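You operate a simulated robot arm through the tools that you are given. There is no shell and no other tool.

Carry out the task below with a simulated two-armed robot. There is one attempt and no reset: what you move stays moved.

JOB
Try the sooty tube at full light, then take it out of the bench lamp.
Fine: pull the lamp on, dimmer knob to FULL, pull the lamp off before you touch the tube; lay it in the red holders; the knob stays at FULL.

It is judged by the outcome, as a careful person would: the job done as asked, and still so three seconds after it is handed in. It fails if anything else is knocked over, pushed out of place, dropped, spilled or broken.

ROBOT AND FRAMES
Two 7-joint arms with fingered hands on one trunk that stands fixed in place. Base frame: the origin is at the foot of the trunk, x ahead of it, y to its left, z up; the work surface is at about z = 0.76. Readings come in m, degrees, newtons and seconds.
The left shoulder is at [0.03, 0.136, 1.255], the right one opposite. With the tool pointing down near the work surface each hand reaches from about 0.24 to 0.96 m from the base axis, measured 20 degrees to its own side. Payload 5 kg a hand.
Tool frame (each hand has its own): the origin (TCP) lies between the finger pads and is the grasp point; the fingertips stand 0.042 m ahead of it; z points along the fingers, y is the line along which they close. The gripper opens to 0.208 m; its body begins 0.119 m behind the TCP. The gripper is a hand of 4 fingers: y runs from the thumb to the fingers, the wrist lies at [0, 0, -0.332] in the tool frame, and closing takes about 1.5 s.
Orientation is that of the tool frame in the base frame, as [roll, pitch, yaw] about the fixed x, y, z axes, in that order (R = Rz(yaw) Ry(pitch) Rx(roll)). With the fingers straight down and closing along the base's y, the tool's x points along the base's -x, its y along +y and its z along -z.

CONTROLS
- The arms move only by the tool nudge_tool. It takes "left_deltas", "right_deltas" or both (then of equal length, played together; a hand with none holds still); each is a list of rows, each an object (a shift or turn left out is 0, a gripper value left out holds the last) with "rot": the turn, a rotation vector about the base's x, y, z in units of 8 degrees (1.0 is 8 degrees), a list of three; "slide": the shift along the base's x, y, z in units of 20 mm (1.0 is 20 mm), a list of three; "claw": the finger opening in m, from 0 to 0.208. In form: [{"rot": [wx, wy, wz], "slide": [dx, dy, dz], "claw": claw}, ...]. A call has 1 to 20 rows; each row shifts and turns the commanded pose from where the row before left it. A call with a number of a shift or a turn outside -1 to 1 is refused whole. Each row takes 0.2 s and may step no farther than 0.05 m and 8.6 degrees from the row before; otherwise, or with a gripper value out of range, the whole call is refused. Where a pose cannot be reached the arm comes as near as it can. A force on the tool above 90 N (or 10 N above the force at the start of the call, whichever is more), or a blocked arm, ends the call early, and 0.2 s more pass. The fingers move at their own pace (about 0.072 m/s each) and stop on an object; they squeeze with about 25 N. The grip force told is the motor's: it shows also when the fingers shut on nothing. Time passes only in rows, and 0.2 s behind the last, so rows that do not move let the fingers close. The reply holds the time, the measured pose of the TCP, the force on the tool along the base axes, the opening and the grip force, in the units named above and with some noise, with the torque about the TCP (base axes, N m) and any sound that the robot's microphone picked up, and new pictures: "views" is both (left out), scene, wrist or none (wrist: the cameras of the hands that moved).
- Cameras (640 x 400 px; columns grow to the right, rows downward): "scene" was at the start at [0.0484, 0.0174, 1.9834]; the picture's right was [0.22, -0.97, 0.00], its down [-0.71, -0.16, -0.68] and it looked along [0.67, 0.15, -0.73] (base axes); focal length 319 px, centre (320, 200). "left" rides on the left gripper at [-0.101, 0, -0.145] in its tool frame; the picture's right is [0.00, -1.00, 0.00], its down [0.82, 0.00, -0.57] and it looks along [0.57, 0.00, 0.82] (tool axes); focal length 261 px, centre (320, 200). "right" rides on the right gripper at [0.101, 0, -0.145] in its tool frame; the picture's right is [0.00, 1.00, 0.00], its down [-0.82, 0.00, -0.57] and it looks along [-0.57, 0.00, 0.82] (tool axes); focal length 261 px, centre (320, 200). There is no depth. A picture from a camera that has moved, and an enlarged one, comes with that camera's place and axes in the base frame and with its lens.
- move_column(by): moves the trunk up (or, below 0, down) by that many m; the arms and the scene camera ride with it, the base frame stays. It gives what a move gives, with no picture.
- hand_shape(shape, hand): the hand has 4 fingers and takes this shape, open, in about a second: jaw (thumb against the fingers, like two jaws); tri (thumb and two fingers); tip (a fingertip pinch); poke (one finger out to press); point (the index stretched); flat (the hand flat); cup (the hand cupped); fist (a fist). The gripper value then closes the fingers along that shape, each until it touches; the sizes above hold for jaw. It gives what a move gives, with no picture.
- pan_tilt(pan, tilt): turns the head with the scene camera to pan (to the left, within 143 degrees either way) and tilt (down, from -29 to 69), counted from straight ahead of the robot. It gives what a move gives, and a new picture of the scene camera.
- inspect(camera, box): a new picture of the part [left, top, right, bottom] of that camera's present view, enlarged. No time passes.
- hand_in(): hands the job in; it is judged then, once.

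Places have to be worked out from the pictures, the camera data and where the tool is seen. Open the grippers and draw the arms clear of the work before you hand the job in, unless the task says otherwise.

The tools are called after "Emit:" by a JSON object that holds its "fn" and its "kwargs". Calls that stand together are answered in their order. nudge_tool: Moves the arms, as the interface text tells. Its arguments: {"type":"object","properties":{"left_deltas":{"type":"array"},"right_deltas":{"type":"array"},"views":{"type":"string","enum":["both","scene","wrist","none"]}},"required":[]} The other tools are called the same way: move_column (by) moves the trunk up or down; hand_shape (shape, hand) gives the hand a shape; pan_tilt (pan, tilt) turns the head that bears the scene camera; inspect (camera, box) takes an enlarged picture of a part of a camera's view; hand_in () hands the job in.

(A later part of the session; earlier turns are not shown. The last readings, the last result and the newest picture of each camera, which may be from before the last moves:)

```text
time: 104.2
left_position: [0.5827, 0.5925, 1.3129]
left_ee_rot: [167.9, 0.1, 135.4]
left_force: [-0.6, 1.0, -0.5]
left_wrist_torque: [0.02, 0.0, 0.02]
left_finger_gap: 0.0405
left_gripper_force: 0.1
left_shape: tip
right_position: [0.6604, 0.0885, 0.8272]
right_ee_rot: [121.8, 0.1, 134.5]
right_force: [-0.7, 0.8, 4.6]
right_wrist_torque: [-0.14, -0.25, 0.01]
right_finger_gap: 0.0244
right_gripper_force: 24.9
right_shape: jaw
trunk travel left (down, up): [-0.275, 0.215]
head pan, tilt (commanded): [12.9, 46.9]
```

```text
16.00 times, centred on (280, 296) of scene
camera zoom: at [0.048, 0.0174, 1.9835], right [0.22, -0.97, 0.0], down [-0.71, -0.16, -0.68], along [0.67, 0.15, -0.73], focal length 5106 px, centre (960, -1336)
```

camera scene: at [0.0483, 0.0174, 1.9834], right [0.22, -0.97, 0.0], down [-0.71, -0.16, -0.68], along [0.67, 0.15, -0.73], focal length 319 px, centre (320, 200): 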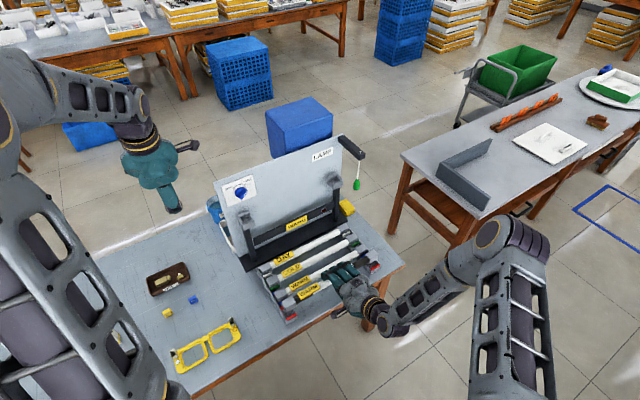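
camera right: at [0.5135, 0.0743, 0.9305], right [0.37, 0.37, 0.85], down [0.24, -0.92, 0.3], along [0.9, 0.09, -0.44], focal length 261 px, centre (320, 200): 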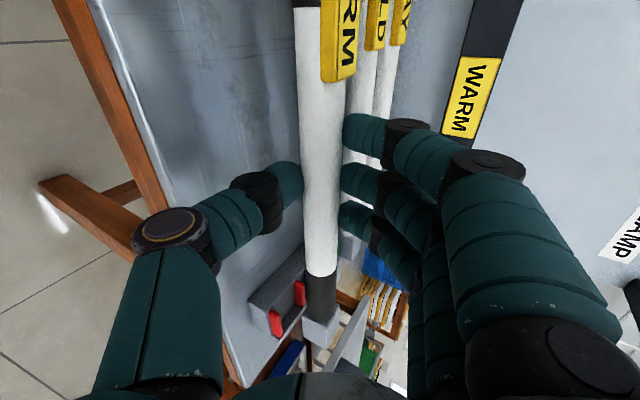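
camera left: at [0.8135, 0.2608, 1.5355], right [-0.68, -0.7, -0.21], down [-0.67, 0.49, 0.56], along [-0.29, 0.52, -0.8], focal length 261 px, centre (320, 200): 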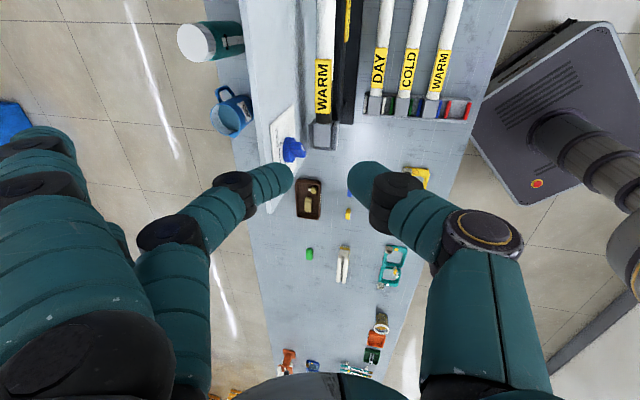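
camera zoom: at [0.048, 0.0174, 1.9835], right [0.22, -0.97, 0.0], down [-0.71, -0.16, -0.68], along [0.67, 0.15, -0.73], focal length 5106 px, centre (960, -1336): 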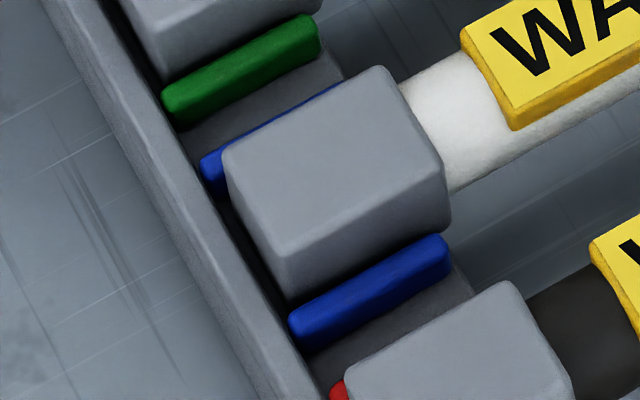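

Measured against the seated neighbour, the left cap is in line and the right cap is about 1.5 mm too far back. I lift 2 mm, turn 0.25° and shift under 1 mm, then lower 5 mm.

Emit:
{"fn": "nudge_tool", "kwargs": {"right_deltas": [{"slide": [0, 0, 0.15]}, {"rot": [0, 0, -0.03], "slide": [-0.03, -0.03, 0]}, {"slide": [0, 0, -0.15]}, {"slide": [0, 0, -0.1]}, {}], "views": "none"}}

Emit:
{"fn": "inspect", "kwargs": {"camera": "scene", "box": [364, 255, 380, 271]}}

Emit:
{"fn": "inspect", "kwargs": {"camera": "scene", "box": [278, 300, 298, 322]}}

```text
time: 105.4
left_position: [0.5823, 0.5927, 1.3137]
left_ee_rot: [167.8, 0.0, 135.3]
left_force: [-0.5, 1.1, 0.4]
left_wrist_torque: [0.02, -0.01, 0.01]
left_finger_gap: 0.0405
left_gripper_force: 0.1
left_shape: tip
right_position: [0.6599, 0.0884, 0.8264]
right_ee_rot: [121.8, 0.1, 134.2]
right_force: [0.2, -0.1, 11.7]
right_wrist_torque: [0.05, -0.31, 0.02]
right_finger_gap: 0.0249
right_gripper_force: 24.8
right_shape: jaw
trunk travel left (down, up): [-0.275, 0.215]
head pan, tilt (commanded): [12.9, 46.9]
```

```text
16.00 times, centred on (372, 263) of scene
camera zoom: at [0.0475, 0.0172, 1.9835], right [0.22, -0.97, 0.0], down [-0.71, -0.16, -0.68], along [0.67, 0.15, -0.73], focal length 5106 px, centre (-512, -808)
```

zoom: 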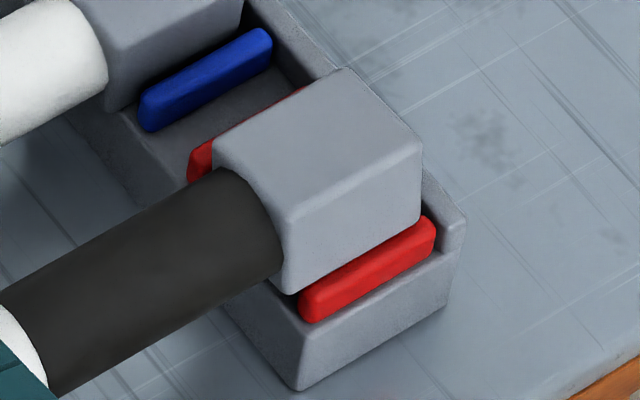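

```text
16.00 times, centred on (288, 311) of scene
camera zoom: at [0.0475, 0.0172, 1.9835], right [0.22, -0.97, 0.0], down [-0.71, -0.16, -0.68], along [0.67, 0.15, -0.73], focal length 5106 px, centre (832, -1576)
```

zoom: 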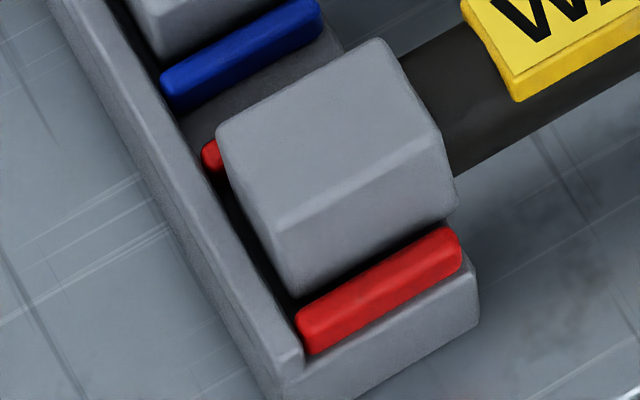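

Pressing to 12 N didn't seat it, so I ease the pressure off by lifting 5 mm and take a closer look at the end clearances.

Emit:
{"fn": "nudge_tool", "kwargs": {"right_deltas": [{"slide": [0, 0, 0.2]}, {}], "views": "wrist"}}

Emit:
{"fn": "inspect", "kwargs": {"camera": "scene", "box": [366, 252, 376, 262]}}

Emit:
{"fn": "inspect", "kwargs": {"camera": "scene", "box": [360, 244, 370, 254]}}

Emit:
{"fn": "inspect", "kwargs": {"camera": "right", "box": [280, 280, 350, 350]}}

```text
time: 106.0
left_position: [0.5825, 0.5937, 1.314]
left_ee_rot: [167.8, 0.0, 135.4]
left_force: [-0.7, -0.6, 0.5]
left_wrist_torque: [0.0, -0.01, -0.04]
left_finger_gap: 0.0403
left_gripper_force: 0.1
left_shape: tip
right_position: [0.6581, 0.0881, 0.8266]
right_ee_rot: [121.9, 0.0, 134.2]
right_force: [0.9, 0.4, -0.3]
right_wrist_torque: [-0.14, -0.05, 0.06]
right_finger_gap: 0.0246
right_gripper_force: 25.6
right_shape: jaw
trunk travel left (down, up): [-0.275, 0.215]
head pan, tilt (commanded): [12.9, 46.9]
camera right: at [0.502, 0.075, 0.905], right [0.38, 0.37, 0.85], down [0.22, -0.93, 0.3], along [0.9, 0.08, -0.44], focal length 261 px, centre (320, 200)
```

right: 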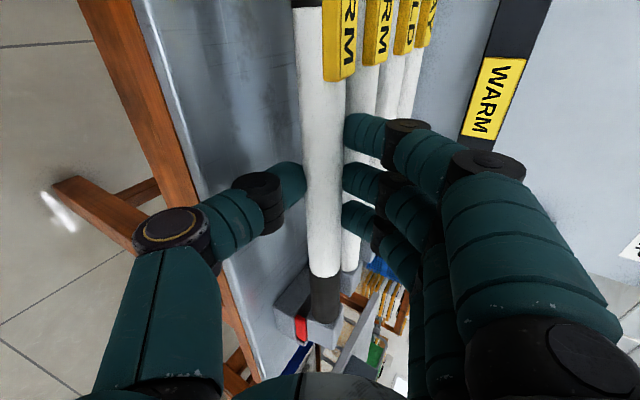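

```text
16.00 times, centred on (371, 257) of scene
camera zoom: at [0.0483, 0.0173, 1.9833], right [0.22, -0.97, 0.0], down [-0.71, -0.16, -0.68], along [0.67, 0.15, -0.73], focal length 5106 px, centre (-496, -712)
```

zoom: 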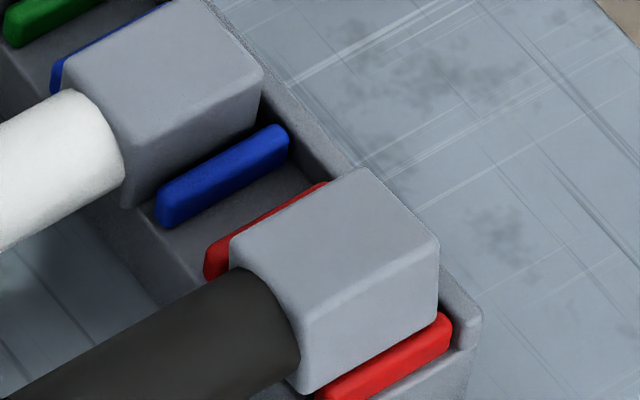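

```text
16.00 times, centred on (365, 249) of scene
camera zoom: at [0.0483, 0.0173, 1.9833], right [0.22, -0.97, 0.0], down [-0.71, -0.16, -0.68], along [0.67, 0.15, -0.73], focal length 5106 px, centre (-400, -584)
```

zoom: 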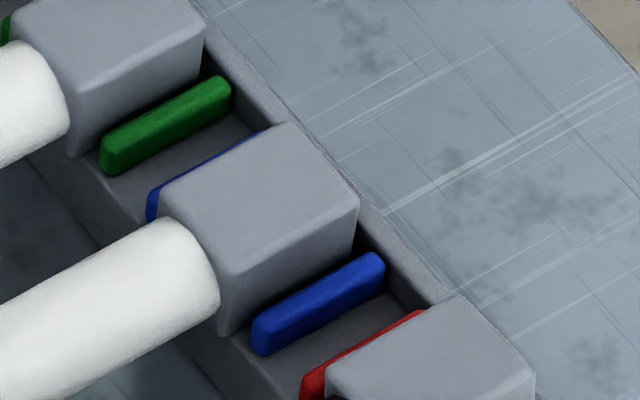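

```text
5.71 times, centred on (315, 315) of right
camera zoom: at [0.502, 0.075, 0.905], right [0.38, 0.37, 0.85], down [0.22, -0.93, 0.3], along [0.9, 0.08, -0.44], focal length 1489 px, centre (349, -457)
```

zoom: 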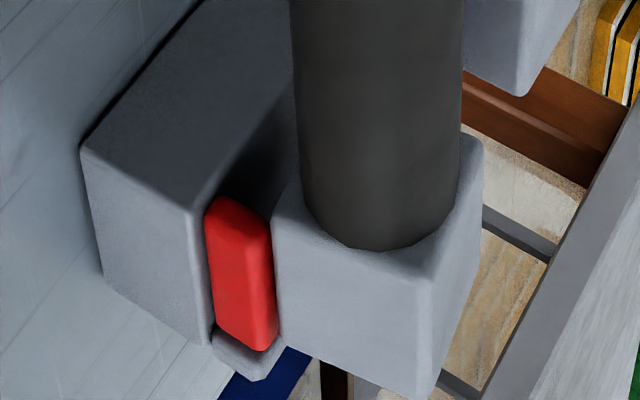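

The contact torques tell the story: the right cap is on the front bar while the left is on the rear bar, so my small turn went the wrong way. I lift 6 mm, turn back 1°, and lower again.

Emit:
{"fn": "nudge_tool", "kwargs": {"right_deltas": [{"slide": [0, 0, 0.3]}, {"rot": [0, 0, 0.125], "slide": [0, 0, 0]}, {"slide": [0, 0, -0.3]}, {"slide": [0, 0, -0.15]}, {}], "views": "none"}}

Emit:
{"fn": "inspect", "kwargs": {"camera": "scene", "box": [364, 255, 380, 271]}}

Emit:
{"fn": "inspect", "kwargs": {"camera": "scene", "box": [278, 300, 298, 322]}}

```text
time: 107.2
left_position: [0.5818, 0.5931, 1.3144]
left_ee_rot: [167.8, 0.0, 135.4]
left_force: [0.0, -0.1, 0.9]
left_wrist_torque: [-0.01, 0.01, 0.04]
left_finger_gap: 0.0402
left_gripper_force: 0.1
left_shape: tip
right_position: [0.6609, 0.0895, 0.8271]
right_ee_rot: [121.8, 0.1, 135.2]
right_force: [0.4, -0.5, 8.4]
right_wrist_torque: [-0.02, -0.2, -0.02]
right_finger_gap: 0.0245
right_gripper_force: 24.7
right_shape: jaw
trunk travel left (down, up): [-0.275, 0.215]
head pan, tilt (commanded): [12.9, 46.9]
```

```text
16.00 times, centred on (372, 263) of scene
camera zoom: at [0.0478, 0.0174, 1.9835], right [0.22, -0.97, 0.0], down [-0.71, -0.16, -0.68], along [0.67, 0.15, -0.73], focal length 5106 px, centre (-512, -808)
```

zoom: 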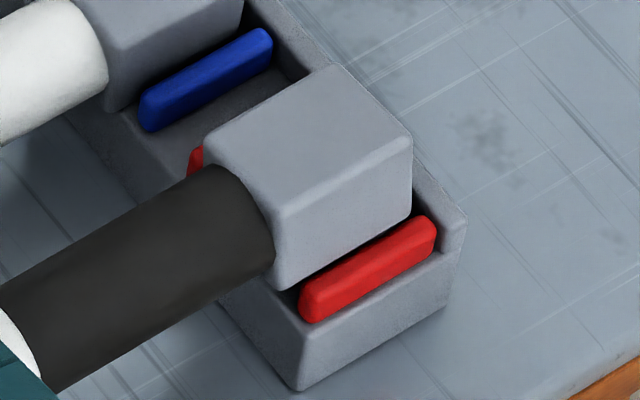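

```text
16.00 times, centred on (288, 311) of scene
camera zoom: at [0.0478, 0.0174, 1.9835], right [0.22, -0.97, 0.0], down [-0.71, -0.16, -0.68], along [0.67, 0.15, -0.73], focal length 5106 px, centre (832, -1576)
```

zoom: 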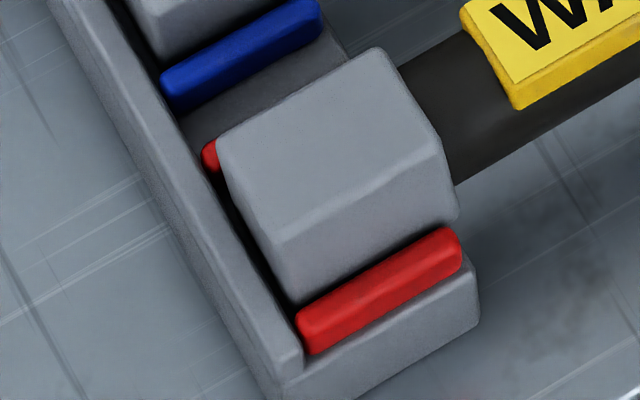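

Still held up at the same height. I'll check the right end from the wrist camera, where cap edge and bar edge can be compared directly.

Emit:
{"fn": "inspect", "kwargs": {"camera": "right", "box": [280, 280, 350, 350]}}

Emit:
{"fn": "inspect", "kwargs": {"camera": "right", "box": [120, 100, 340, 300]}}

Emit:
{"fn": "inspect", "kwargs": {"camera": "scene", "box": [310, 260, 380, 330]}}

```text
5.71 times, centred on (315, 315) of right
camera zoom: at [0.503, 0.0732, 0.9034], right [0.37, 0.37, 0.85], down [0.24, -0.92, 0.3], along [0.9, 0.09, -0.43], focal length 1489 px, centre (349, -457)
```

zoom: 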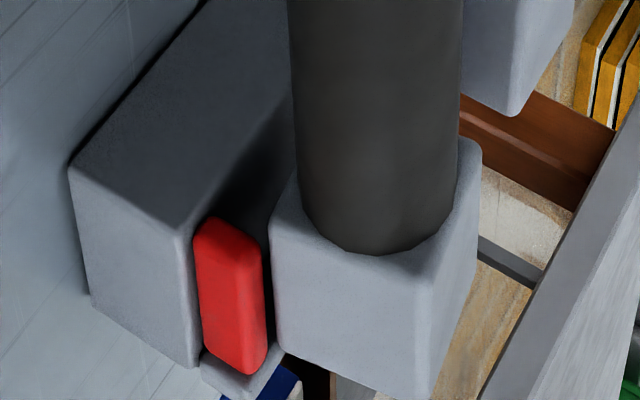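

```text
2.00 times, centred on (230, 200) of right
camera zoom: at [0.503, 0.0732, 0.9034], right [0.37, 0.37, 0.85], down [0.24, -0.92, 0.3], along [0.9, 0.09, -0.43], focal length 521 px, centre (500, 200)
```

zoom: 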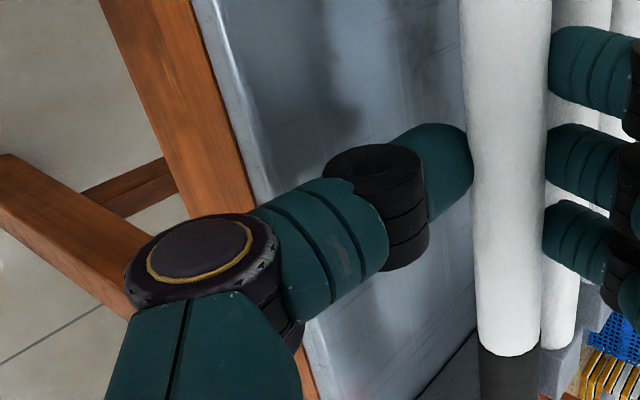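

```text
5.71 times, centred on (345, 295) of scene
camera zoom: at [0.0478, 0.0174, 1.9835], right [0.22, -0.97, 0.0], down [-0.71, -0.16, -0.68], along [0.67, 0.15, -0.73], focal length 1823 px, centre (177, -343)
```

zoom: 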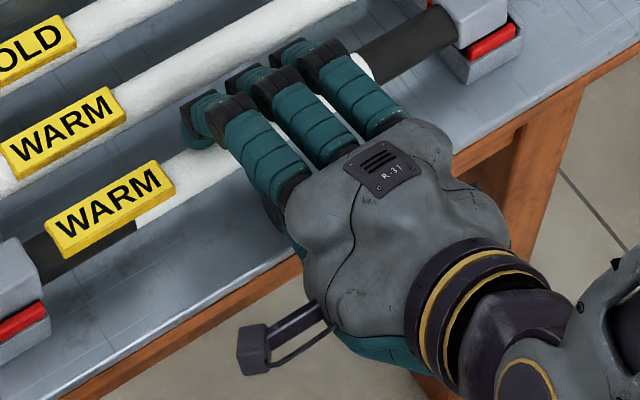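

Both caps still ride at the bar tops although nearly aligned. I'll re-centre (0.35° back, 2 mm right, under 1 mm back), and come down with a slightly firmer, still gentle, press.

Emit:
{"fn": "nudge_tool", "kwargs": {"right_deltas": [{"slide": [0, 0, 0.4]}, {"rot": [0, 0, -0.045], "slide": [0.095, -0.045, 0]}, {}, {"slide": [0, 0, -0.3]}, {"slide": [0, 0, -0.15]}, {}], "views": "none"}}

Emit:
{"fn": "inspect", "kwargs": {"camera": "scene", "box": [364, 255, 380, 271]}}

Emit:
{"fn": "inspect", "kwargs": {"camera": "scene", "box": [278, 300, 298, 322]}}

```text
time: 108.6
left_position: [0.5822, 0.5926, 1.3119]
left_ee_rot: [168.0, 0.0, 135.4]
left_force: [0.8, 0.3, 0.5]
left_wrist_torque: [0.0, 0.01, 0.0]
left_finger_gap: 0.0403
left_gripper_force: 0.1
left_shape: tip
right_position: [0.6619, 0.0883, 0.8247]
right_ee_rot: [121.8, 0.1, 134.8]
right_force: [-0.1, 2.2, 12.9]
right_wrist_torque: [0.15, -0.24, 0.07]
right_finger_gap: 0.0247
right_gripper_force: 24.9
right_shape: jaw
trunk travel left (down, up): [-0.275, 0.215]
head pan, tilt (commanded): [12.9, 46.9]
```

```text
16.00 times, centred on (372, 263) of scene
camera zoom: at [0.0474, 0.0175, 1.9835], right [0.22, -0.97, 0.0], down [-0.71, -0.16, -0.68], along [0.67, 0.15, -0.73], focal length 5106 px, centre (-512, -808)
```

zoom: 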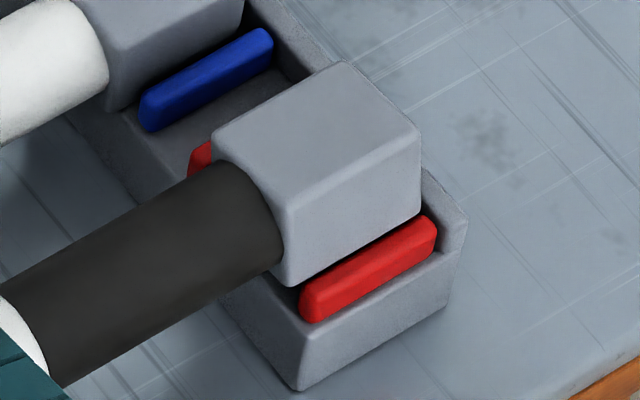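

```text
16.00 times, centred on (288, 311) of scene
camera zoom: at [0.0474, 0.0175, 1.9835], right [0.22, -0.97, 0.0], down [-0.71, -0.16, -0.68], along [0.67, 0.15, -0.73], focal length 5106 px, centre (832, -1576)
```

zoom: 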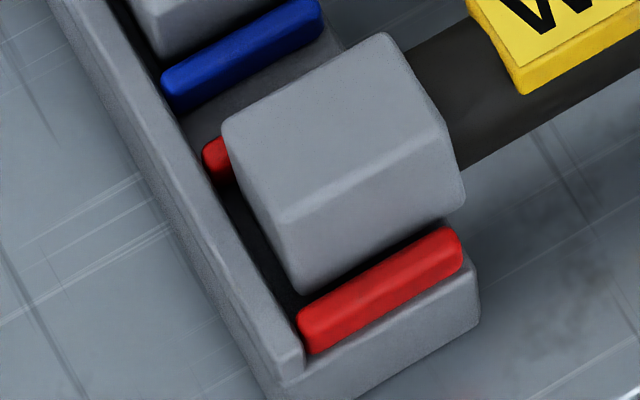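

The load is now evenly shared on both ends and both bars. I'll compare the three tubes' heights directly where they run side by side.

Emit:
{"fn": "inspect", "kwargs": {"camera": "scene", "box": [300, 260, 340, 300]}}

Emit:
{"fn": "inspect", "kwargs": {"camera": "right", "box": [280, 0, 440, 120]}}

Emit:
{"fn": "inspect", "kwargs": {"camera": "right", "box": [260, 240, 400, 380]}}

```text
10.00 times, centred on (320, 280) of scene
camera zoom: at [0.0474, 0.0175, 1.9835], right [0.22, -0.97, 0.0], down [-0.71, -0.16, -0.68], along [0.67, 0.15, -0.73], focal length 3191 px, centre (320, -600)
```

zoom: 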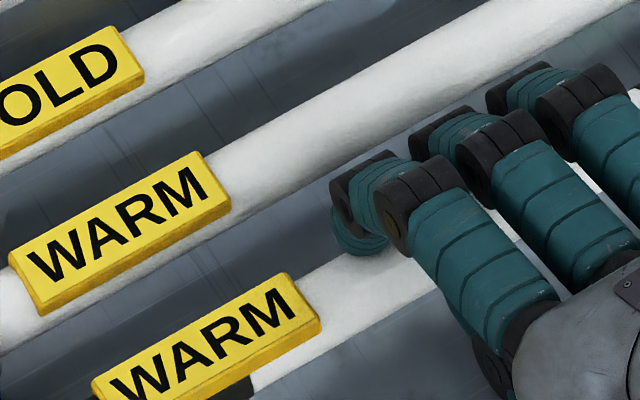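

```text
3.33 times, centred on (360, 60) of right
camera zoom: at [0.5052, 0.0726, 0.9021], right [0.38, 0.37, 0.85], down [0.23, -0.93, 0.3], along [0.9, 0.09, -0.43], focal length 869 px, centre (187, 667)
```

zoom: 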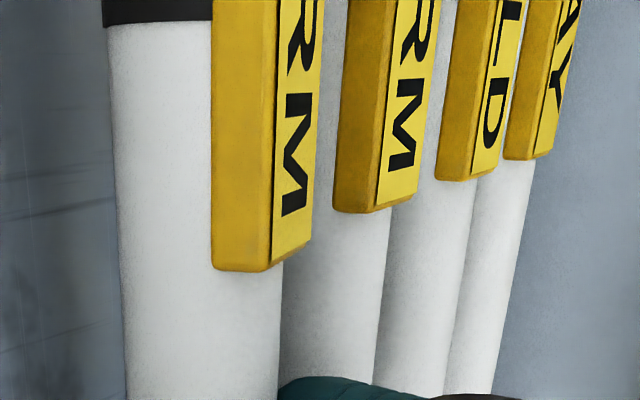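

```text
2.86 times, centred on (330, 310) of right
camera zoom: at [0.5052, 0.0726, 0.9021], right [0.38, 0.37, 0.85], down [0.23, -0.93, 0.3], along [0.9, 0.09, -0.43], focal length 745 px, centre (291, -114)
```

zoom: 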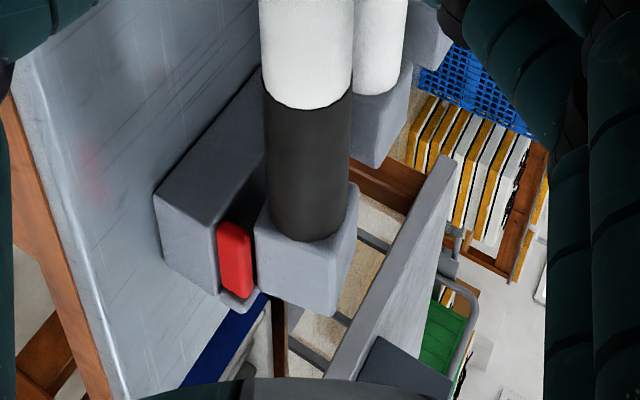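

By the wrist view the three stored tubes agree in height and mine is only about 6 mm above seated, so it's part-way in. I'll try a gentle ±1.5 mm wiggle while resting lightly to let the caps drop between the bars.

Emit:
{"fn": "nudge_tool", "kwargs": {"right_deltas": [{"slide": [0, 0, 0.1]}, {"slide": [0.05, 0.05, 0]}, {"slide": [-0.05, -0.05, 0]}, {"slide": [-0.05, -0.05, 0]}, {"slide": [0.05, 0.05, 0]}, {}], "views": "none"}}

```text
time: 110.0
left_position: [0.5837, 0.593, 1.3136]
left_ee_rot: [167.9, 0.0, 135.3]
left_force: [-0.4, 0.5, 0.5]
left_wrist_torque: [-0.02, 0.04, 0.0]
left_finger_gap: 0.0405
left_gripper_force: 0.1
left_shape: tip
right_position: [0.6619, 0.0859, 0.8261]
right_ee_rot: [122.0, 0.0, 134.9]
right_force: [-0.4, 0.4, 1.1]
right_wrist_torque: [-0.05, -0.08, 0.01]
right_finger_gap: 0.0244
right_gripper_force: 25.3
right_shape: jaw
trunk travel left (down, up): [-0.275, 0.215]
head pan, tilt (commanded): [12.9, 46.9]
```

The resting height is the same (TCP 0.826–0.827) wherever I shift it, which suggests a flat support rather than bar edges. I'll look very closely at both ends again.

Emit:
{"fn": "inspect", "kwargs": {"camera": "right", "box": [295, 285, 325, 315]}}

Emit:
{"fn": "inspect", "kwargs": {"camera": "scene", "box": [368, 258, 378, 268]}}

Emit:
{"fn": "inspect", "kwargs": {"camera": "scene", "box": [280, 302, 296, 318]}}

```text
13.33 times, centred on (310, 300) of right
camera zoom: at [0.5045, 0.0721, 0.9035], right [0.38, 0.37, 0.85], down [0.23, -0.93, 0.3], along [0.9, 0.09, -0.44], focal length 3475 px, centre (453, -1133)
```

zoom: 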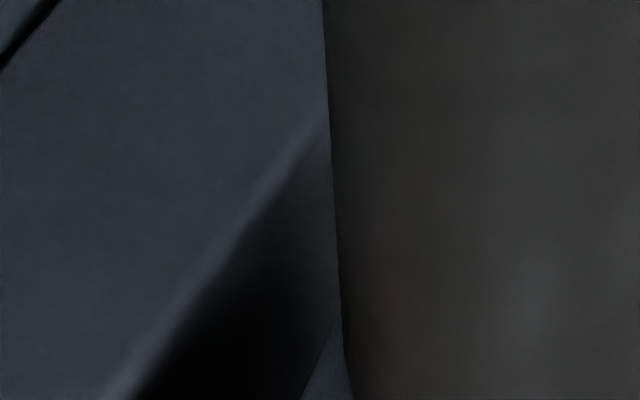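

```text
16.00 times, centred on (373, 263) of scene
camera zoom: at [0.0482, 0.0173, 1.9834], right [0.22, -0.97, 0.0], down [-0.71, -0.16, -0.68], along [0.67, 0.15, -0.73], focal length 5106 px, centre (-528, -808)
```

zoom: 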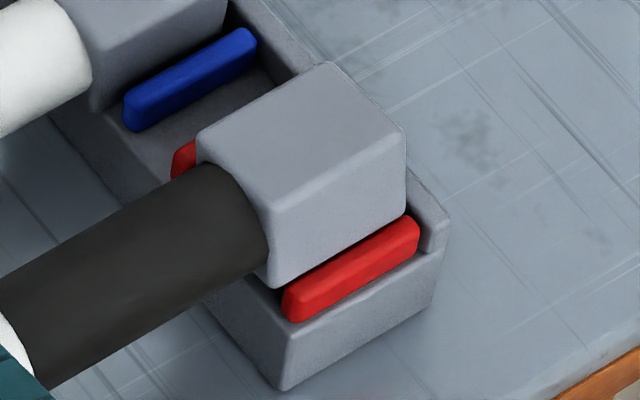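

```text
16.00 times, centred on (288, 310) of scene
camera zoom: at [0.0482, 0.0173, 1.9834], right [0.22, -0.97, 0.0], down [-0.71, -0.16, -0.68], along [0.67, 0.15, -0.73], focal length 5106 px, centre (832, -1560)
```

zoom: 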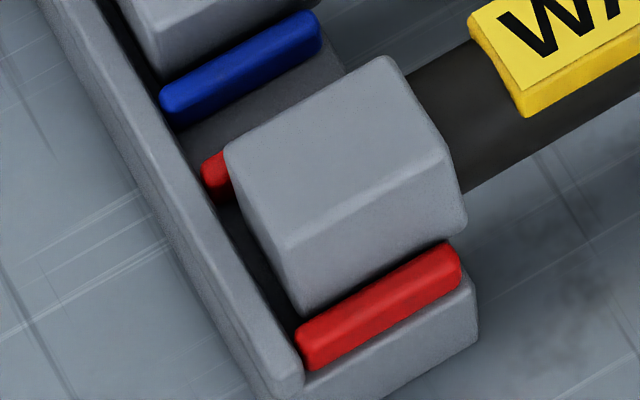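

The caps look rolled about 8–10° with their tops leaning back, which fits their resting on the front bars: I had drifted too far forward. I'll lift 2 cm, go back 8 mm, restore the original yaw, and look again.

Emit:
{"fn": "nudge_tool", "kwargs": {"right_deltas": [{"slide": [0, 0, 0.5]}, {"slide": [0, 0, 0.5]}, {"rot": [0, 0, 0.069], "slide": [0.3, 0.3, 0]}, {}, {}], "views": "none"}}

Emit:
{"fn": "inspect", "kwargs": {"camera": "scene", "box": [362, 248, 378, 264]}}

Emit:
{"fn": "inspect", "kwargs": {"camera": "scene", "box": [276, 294, 296, 316]}}

```text
time: 111.2
left_position: [0.5827, 0.5936, 1.3121]
left_ee_rot: [168.1, -0.1, 135.3]
left_force: [0.1, 0.1, 0.1]
left_wrist_torque: [-0.02, 0.01, -0.02]
left_finger_gap: 0.0405
left_gripper_force: 0.1
left_shape: tip
right_position: [0.667, 0.0921, 0.8462]
right_ee_rot: [121.8, 0.0, 135.5]
right_force: [0.0, -0.6, -0.9]
right_wrist_torque: [0.0, 0.01, 0.0]
right_finger_gap: 0.024
right_gripper_force: 24.7
right_shape: jaw
trunk travel left (down, up): [-0.275, 0.215]
head pan, tilt (commanded): [12.9, 46.9]
```

```text
16.00 times, centred on (370, 256) of scene
camera zoom: at [0.0488, 0.0176, 1.9834], right [0.22, -0.97, 0.0], down [-0.71, -0.16, -0.68], along [0.67, 0.15, -0.73], focal length 5106 px, centre (-480, -696)
```

zoom: 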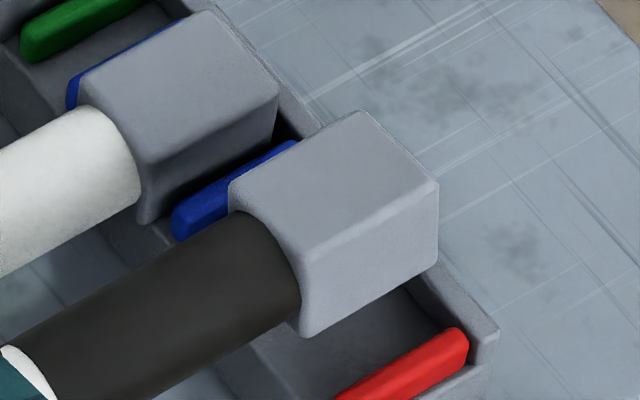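

```text
16.00 times, centred on (286, 305) of scene
camera zoom: at [0.0488, 0.0176, 1.9834], right [0.22, -0.97, 0.0], down [-0.71, -0.16, -0.68], along [0.67, 0.15, -0.73], focal length 5106 px, centre (864, -1480)
```

zoom: 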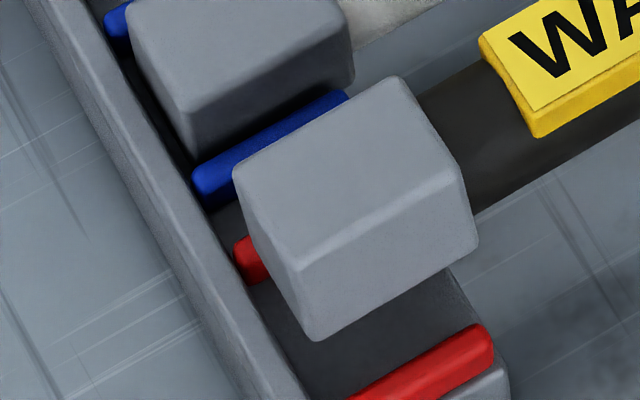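

I need an unambiguous view of the front–back alignment, so I'll use the left wrist camera looking along the tubes from the left end. First open the left hand into its plain jaw shape so its fingers leave the middle of the view clear.

Emit:
{"fn": "hand_shape", "kwargs": {"shape": "jaw", "hand": "left"}}

Emit:
{"fn": "nudge_tool", "kwargs": {"left_deltas": [{"rot": [-0.66, -0.67, 0], "slide": [-0.88, -0.5, -0.3]}, {"rot": [-0.66, -0.67, 0], "slide": [-0.88, -0.5, -0.5]}, {"rot": [-0.66, -0.67, 0], "slide": [-0.88, -0.5, -0.7]}, {"rot": [-0.66, -0.67, 0], "slide": [-0.88, -0.5, -0.7]}, {"rot": [-0.66, -0.67, 0], "slide": [-0.88, -0.5, -0.7]}, {"rot": [-0.66, -0.67, 0], "slide": [-0.88, -0.5, -0.7]}, {"rot": [-0.66, -0.67, 0], "slide": [-0.88, -0.5, -0.7]}, {"rot": [-0.66, -0.67, 0], "slide": [-0.88, -0.5, -0.7]}, {"rot": [-0.66, -0.67, 0], "slide": [-0.88, -0.5, -0.7]}, {"rot": [-0.66, -0.67, 0], "slide": [-0.88, -0.5, -0.7]}, {"rot": [-0.66, -0.67, 0], "slide": [-0.88, -0.5, -0.7]}, {"rot": [-0.66, -0.67, 0], "slide": [-0.88, -0.5, -0.7]}, {}], "views": "both"}}

```text
time: 112.1
left_position: [0.5833, 0.592, 1.3143]
left_ee_rot: [167.9, -0.1, 135.4]
left_force: [0.0, -0.5, 0.2]
left_wrist_torque: [0.01, 0.0, -0.03]
left_finger_gap: 0.2078
left_gripper_force: 0.1
left_shape: jaw
right_position: [0.6673, 0.0923, 0.8456]
right_ee_rot: [122.0, 0.0, 135.4]
right_force: [0.7, -0.2, -1.6]
right_wrist_torque: [-0.05, 0.04, -0.01]
right_finger_gap: 0.0242
right_gripper_force: 25.1
right_shape: jaw
trunk travel left (down, up): [-0.275, 0.215]
head pan, tilt (commanded): [12.9, 46.9]
```

```text
time: 114.9
left_position: [0.3732, 0.4735, 1.1577]
left_ee_rot: [-2.7, 89.8, -35.2]
left_force: [0.1, 0.2, -0.2]
left_wrist_torque: [0.01, 0.03, 0.06]
left_finger_gap: 0.2081
left_gripper_force: 0.1
left_shape: jaw
right_position: [0.6677, 0.0924, 0.8458]
right_ee_rot: [121.9, 0.0, 135.4]
right_force: [0.0, -0.9, -1.4]
right_wrist_torque: [0.0, 0.05, 0.05]
right_finger_gap: 0.0245
right_gripper_force: 24.7
right_shape: jaw
trunk travel left (down, up): [-0.275, 0.215]
head pan, tilt (commanded): [12.9, 46.9]
camera scene: at [0.0488, 0.0159, 1.9835], right [0.22, -0.97, 0.0], down [-0.71, -0.16, -0.68], along [0.67, 0.15, -0.73], focal length 319 px, centre (320, 200)
camera left: at [0.2508, 0.5509, 1.2587], right [-0.54, -0.84, 0.0], down [-0.48, 0.3, -0.82], along [0.69, -0.44, -0.57], focal length 261 px, centre (320, 200)
```

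scene: 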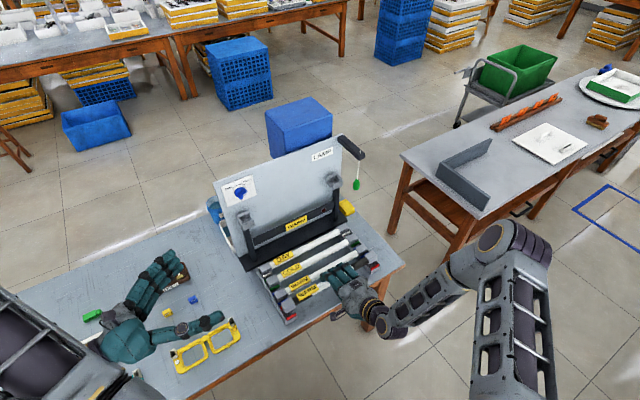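
left: 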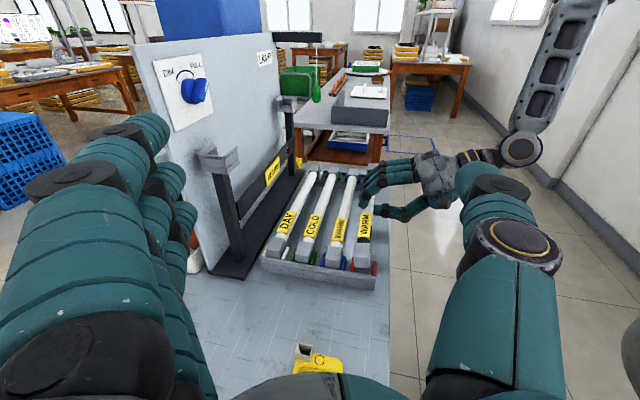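

Excellent end-on view of the four tubes. I'll turn the left hand 12° more so the camera looks exactly along the tubes, and come a bit closer.

Emit:
{"fn": "nudge_tool", "kwargs": {"left_deltas": [{"rot": [0, 0, -0.78], "slide": [0.4, -0.4, -0.7]}, {"rot": [0, 0, -0.78], "slide": [0.4, -0.4, -0.7]}, {"slide": [0.4, -0.4, -0.7]}, {"slide": [0.4, -0.4, -0.7]}, {}], "views": "wrist"}}

Emit:
{"fn": "inspect", "kwargs": {"camera": "left", "box": [240, 140, 440, 300]}}

```text
time: 116.1
left_position: [0.4038, 0.4403, 1.1027]
left_ee_rot: [-8.5, 89.8, -53.6]
left_force: [-0.5, 0.5, -0.4]
left_wrist_torque: [-0.02, 0.04, 0.06]
left_finger_gap: 0.208
left_gripper_force: 0.0
left_shape: jaw
right_position: [0.6664, 0.0924, 0.847]
right_ee_rot: [122.0, 0.0, 135.5]
right_force: [0.3, -0.7, -0.9]
right_wrist_torque: [-0.03, 0.01, 0.0]
right_finger_gap: 0.0244
right_gripper_force: 25.2
right_shape: jaw
trunk travel left (down, up): [-0.275, 0.215]
head pan, tilt (commanded): [12.9, 46.9]
camera left: at [0.3022, 0.5439, 1.2019], right [-0.71, -0.71, 0.01], down [-0.4, 0.4, -0.82], along [0.58, -0.58, -0.57], focal length 261 px, centre (320, 200)
```

left: 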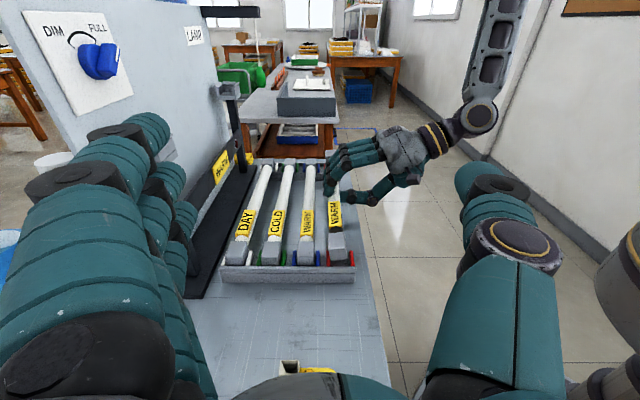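

```text
2.50 times, centred on (340, 220) of left
camera zoom: at [0.3022, 0.5439, 1.2019], right [-0.71, -0.71, 0.01], down [-0.4, 0.4, -0.82], along [0.58, -0.58, -0.57], focal length 652 px, centre (270, 150)
```

zoom: 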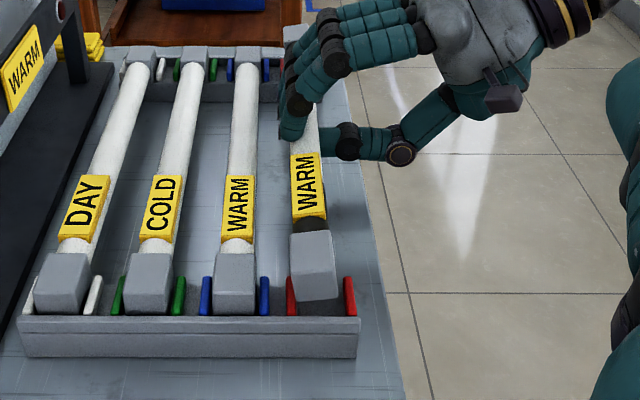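

This shows it plainly: left to right are the white, green, blue and red holders; my cap is over the red one but rolled about 9° (front edge high) and a few mm too far back. Zooming in for exact numbers.

Emit:
{"fn": "inspect", "kwargs": {"camera": "left", "box": [310, 220, 362, 280]}}

Emit:
{"fn": "inspect", "kwargs": {"camera": "left", "box": [325, 150, 375, 200]}}

```text
6.67 times, centred on (336, 250) of left
camera zoom: at [0.3022, 0.5439, 1.2019], right [-0.71, -0.71, 0.01], down [-0.4, 0.4, -0.82], along [0.58, -0.58, -0.57], focal length 1738 px, centre (213, -133)
```

zoom: 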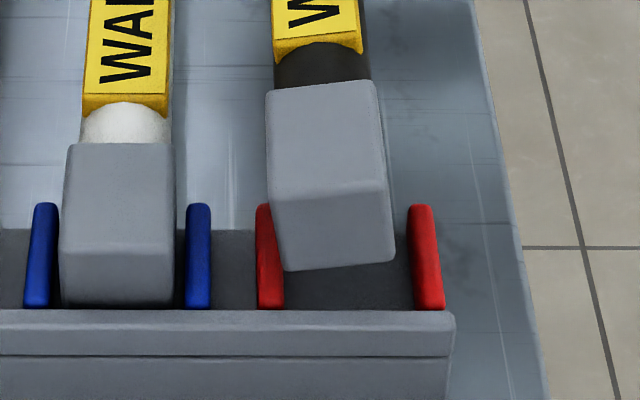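

```text
8.00 times, centred on (350, 175) of left
camera zoom: at [0.3022, 0.5439, 1.2019], right [-0.71, -0.71, 0.01], down [-0.4, 0.4, -0.82], along [0.58, -0.58, -0.57], focal length 2085 px, centre (80, 400)
```

zoom: 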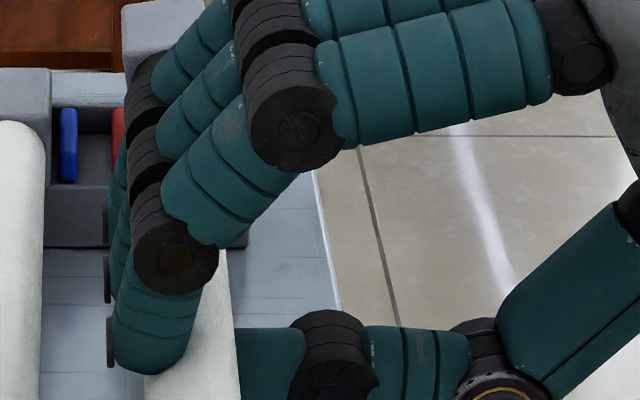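

The end-on view gives clean numbers: both ends need about 5 mm toward the robot, yaw is right, and the seat is about 24 mm below the present height; earlier the caps were really in the slots but rolled. I untwist the roll by 4°, shift forward and lower 8 mm, then re-check from this view.

Emit:
{"fn": "nudge_tool", "kwargs": {"right_deltas": [{"rot": [0.356, -0.351, 0], "slide": [-0.2, -0.203, 0]}, {"slide": [0, 0, -0.4]}, {}, {}], "views": "none"}}

Emit:
{"fn": "inspect", "kwargs": {"camera": "left", "box": [310, 220, 362, 280]}}

Emit:
{"fn": "inspect", "kwargs": {"camera": "left", "box": [240, 140, 440, 300]}}

```text
time: 117.1
left_position: [0.4055, 0.4419, 1.1012]
left_ee_rot: [-17.3, 89.8, -62.3]
left_force: [-0.1, 0.7, 0.1]
left_wrist_torque: [-0.03, 0.0, -0.02]
left_finger_gap: 0.2081
left_gripper_force: 0.1
left_shape: jaw
right_position: [0.6644, 0.0884, 0.838]
right_ee_rot: [117.9, 0.0, 135.4]
right_force: [1.1, 0.3, -1.4]
right_wrist_torque: [-0.01, 0.03, -0.01]
right_finger_gap: 0.0243
right_gripper_force: 24.7
right_shape: jaw
trunk travel left (down, up): [-0.275, 0.215]
head pan, tilt (commanded): [12.9, 46.9]
```

```text
6.67 times, centred on (336, 250) of left
camera zoom: at [0.3024, 0.5444, 1.2016], right [-0.71, -0.71, 0.01], down [-0.41, 0.4, -0.82], along [0.58, -0.58, -0.57], focal length 1738 px, centre (213, -133)
```

zoom: 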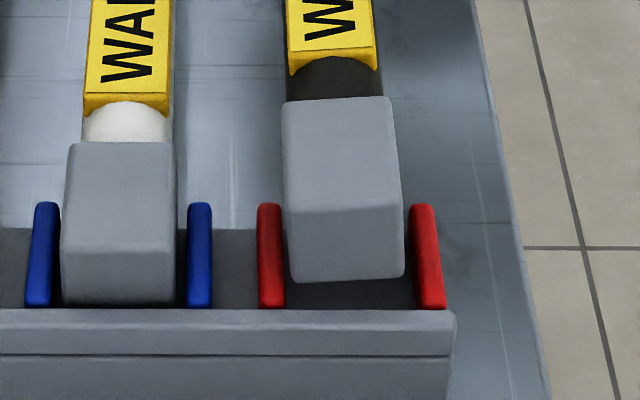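

```text
2.50 times, centred on (340, 220) of left
camera zoom: at [0.3024, 0.5444, 1.2016], right [-0.71, -0.71, 0.01], down [-0.41, 0.4, -0.82], along [0.58, -0.58, -0.57], focal length 652 px, centre (270, 150)
```

zoom: 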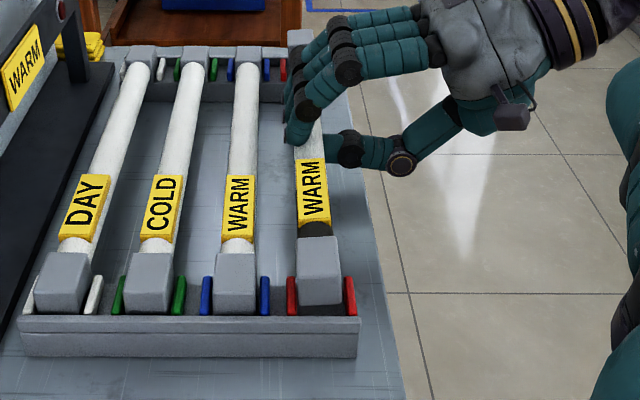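

Both ends are now centred over the red slots (cap centre and slot centre coincide at column 347), nearly level. I lower 12 mm and check force.

Emit:
{"fn": "nudge_tool", "kwargs": {"right_deltas": [{"slide": [0, 0, -0.3]}, {"slide": [0, 0, -0.3]}, {}], "views": "none"}}

Emit:
{"fn": "inspect", "kwargs": {"camera": "left", "box": [310, 220, 362, 280]}}

Emit:
{"fn": "inspect", "kwargs": {"camera": "left", "box": [240, 140, 440, 300]}}

Emit:
{"fn": "inspect", "kwargs": {"camera": "scene", "box": [364, 255, 380, 271]}}

```text
time: 117.9
left_position: [0.4041, 0.4426, 1.1034]
left_ee_rot: [-14.8, 89.8, -59.9]
left_force: [0.4, 0.7, -0.2]
left_wrist_torque: [-0.01, -0.01, 0.03]
left_finger_gap: 0.2082
left_gripper_force: 0.0
left_shape: jaw
right_position: [0.6649, 0.0887, 0.8256]
right_ee_rot: [117.8, 0.0, 135.4]
right_force: [0.0, 0.5, -0.9]
right_wrist_torque: [-0.01, 0.0, 0.03]
right_finger_gap: 0.0241
right_gripper_force: 25.4
right_shape: jaw
trunk travel left (down, up): [-0.275, 0.215]
head pan, tilt (commanded): [12.9, 46.9]
```

```text
6.67 times, centred on (336, 250) of left
camera zoom: at [0.3022, 0.5442, 1.2018], right [-0.71, -0.71, 0.01], down [-0.41, 0.4, -0.82], along [0.58, -0.58, -0.57], focal length 1738 px, centre (213, -133)
```

zoom: 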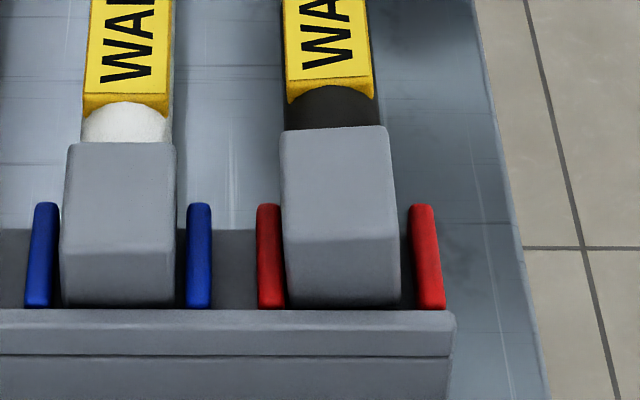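

```text
2.50 times, centred on (340, 220) of left
camera zoom: at [0.3022, 0.5442, 1.2018], right [-0.71, -0.71, 0.01], down [-0.41, 0.4, -0.82], along [0.58, -0.58, -0.57], focal length 652 px, centre (270, 150)
```

zoom: 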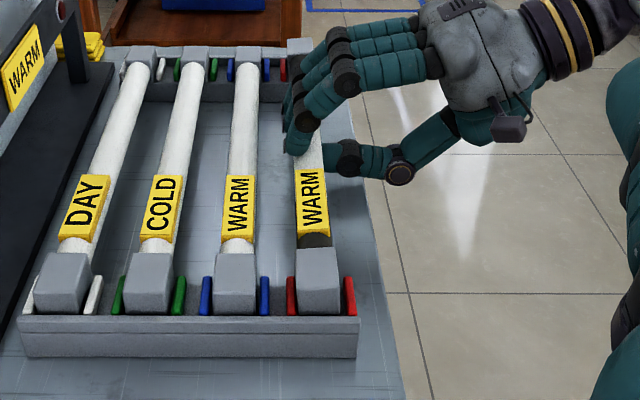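

```text
16.00 times, centred on (372, 263) of scene
camera zoom: at [0.0483, 0.0175, 1.9834], right [0.22, -0.97, 0.0], down [-0.71, -0.16, -0.68], along [0.67, 0.15, -0.73], focal length 5106 px, centre (-512, -808)
```

zoom: 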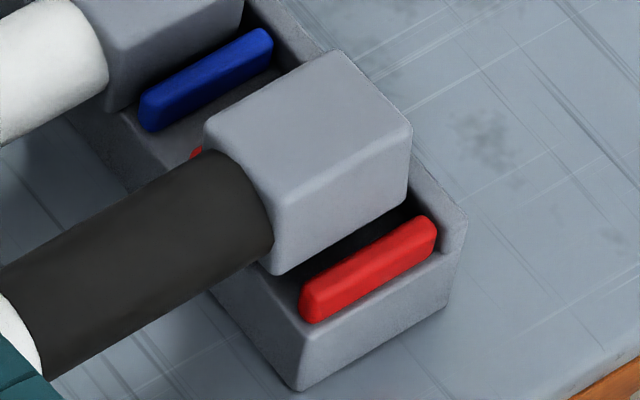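

The left cap has gone neatly into its slot, but the scene view shows the right end riding about 2 cm higher: the tube got tilted 2.5° in the grip by the earlier contact. I level it by rotating the hand 2.5° about the front–back axis.

Emit:
{"fn": "nudge_tool", "kwargs": {"right_deltas": [{"rot": [0.11, 0.111, 0], "slide": [0, 0, 0]}, {"rot": [0.11, 0.111, 0], "slide": [0, 0, 0]}, {}, {}], "views": "none"}}

Emit:
{"fn": "inspect", "kwargs": {"camera": "left", "box": [310, 220, 362, 280]}}

Emit:
{"fn": "inspect", "kwargs": {"camera": "left", "box": [300, 130, 370, 200]}}

Emit:
{"fn": "inspect", "kwargs": {"camera": "scene", "box": [364, 255, 380, 271]}}

Emit:
{"fn": "inspect", "kwargs": {"camera": "scene", "box": [278, 300, 298, 322]}}

```text
time: 118.9
left_position: [0.4043, 0.4427, 1.1022]
left_ee_rot: [-14.5, 89.8, -59.6]
left_force: [0.8, -0.2, 0.3]
left_wrist_torque: [-0.02, 0.02, -0.02]
left_finger_gap: 0.208
left_gripper_force: 0.0
left_shape: jaw
right_position: [0.6641, 0.0893, 0.8268]
right_ee_rot: [118.0, -2.5, 135.3]
right_force: [0.3, 0.6, -1.9]
right_wrist_torque: [-0.05, 0.01, -0.01]
right_finger_gap: 0.0239
right_gripper_force: 25.0
right_shape: jaw
trunk travel left (down, up): [-0.275, 0.215]
head pan, tilt (commanded): [12.9, 46.9]
```

```text
6.67 times, centred on (336, 250) of left
camera zoom: at [0.3023, 0.5441, 1.2018], right [-0.71, -0.71, 0.01], down [-0.41, 0.4, -0.82], along [0.58, -0.58, -0.57], focal length 1738 px, centre (213, -133)
```

zoom: 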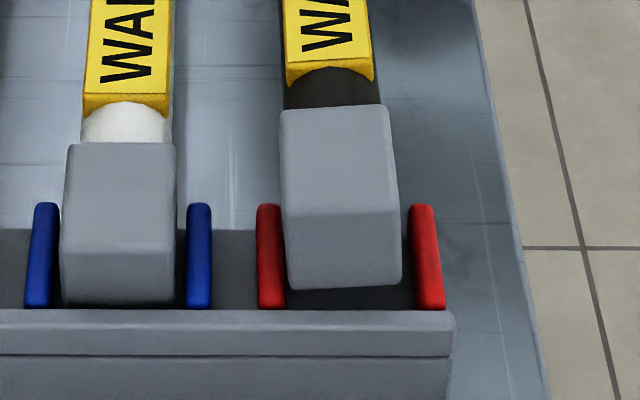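

```text
5.71 times, centred on (335, 165) of left
camera zoom: at [0.3023, 0.5441, 1.2018], right [-0.71, -0.71, 0.01], down [-0.41, 0.4, -0.82], along [0.58, -0.58, -0.57], focal length 1489 px, centre (234, 400)
```

zoom: 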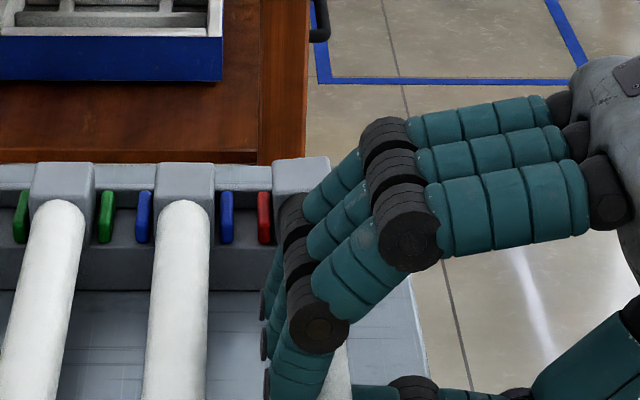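

```text
16.00 times, centred on (372, 263) of scene
camera zoom: at [0.0484, 0.0174, 1.9834], right [0.22, -0.97, 0.0], down [-0.71, -0.16, -0.68], along [0.67, 0.15, -0.73], focal length 5106 px, centre (-512, -808)
```

zoom: 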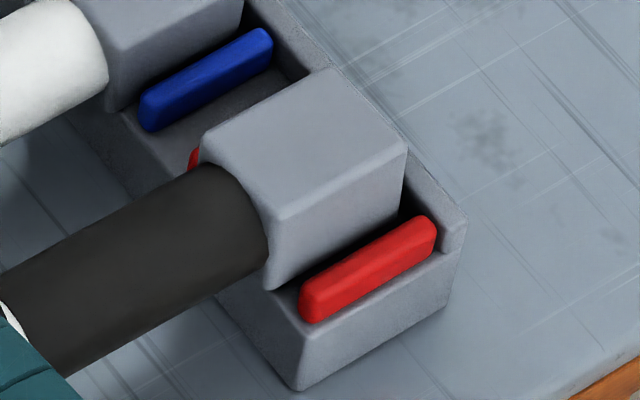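

```text
16.00 times, centred on (288, 311) of scene
camera zoom: at [0.0484, 0.0174, 1.9834], right [0.22, -0.97, 0.0], down [-0.71, -0.16, -0.68], along [0.67, 0.15, -0.73], focal length 5106 px, centre (832, -1576)
```

zoom: 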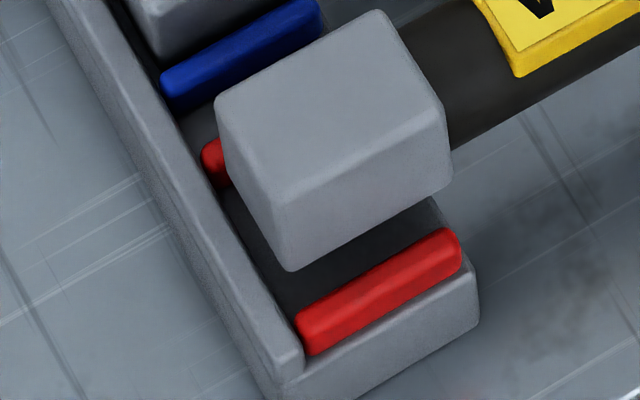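

Now both ends are about 13–14 mm above their seats and centred. I lower in small steps with force checks.

Emit:
{"fn": "nudge_tool", "kwargs": {"right_deltas": [{"slide": [0, 0, -0.25]}, {"slide": [0, 0, -0.2]}, {}], "views": "none"}}

Emit:
{"fn": "inspect", "kwargs": {"camera": "left", "box": [310, 220, 362, 280]}}

Emit:
{"fn": "inspect", "kwargs": {"camera": "scene", "box": [364, 255, 380, 271]}}

```text
time: 119.7
left_position: [0.4034, 0.4415, 1.1012]
left_ee_rot: [-10.5, 89.7, -55.6]
left_force: [0.4, 0.1, 0.3]
left_wrist_torque: [0.02, -0.03, 0.01]
left_finger_gap: 0.2082
left_gripper_force: 0.1
left_shape: jaw
right_position: [0.6645, 0.0896, 0.8181]
right_ee_rot: [117.8, -2.6, 135.4]
right_force: [-1.6, -0.9, 5.0]
right_wrist_torque: [-0.23, -0.47, -0.02]
right_finger_gap: 0.0238
right_gripper_force: 25.0
right_shape: jaw
trunk travel left (down, up): [-0.275, 0.215]
head pan, tilt (commanded): [12.9, 46.9]
```

```text
6.67 times, centred on (336, 250) of left
camera zoom: at [0.3019, 0.5441, 1.2019], right [-0.71, -0.71, 0.01], down [-0.41, 0.4, -0.82], along [0.58, -0.58, -0.57], focal length 1738 px, centre (213, -133)
```

zoom: 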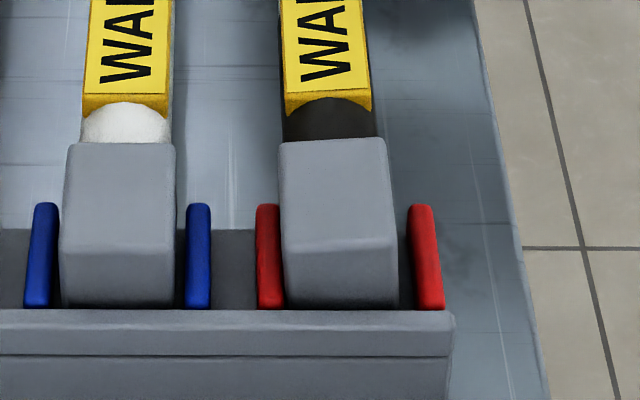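

```text
16.00 times, centred on (372, 263) of scene
camera zoom: at [0.0478, 0.0174, 1.9835], right [0.22, -0.97, 0.0], down [-0.71, -0.16, -0.68], along [0.67, 0.15, -0.73], focal length 5106 px, centre (-512, -808)
```

zoom: 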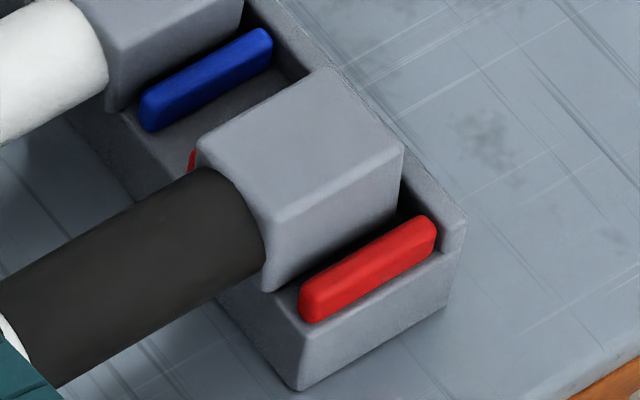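

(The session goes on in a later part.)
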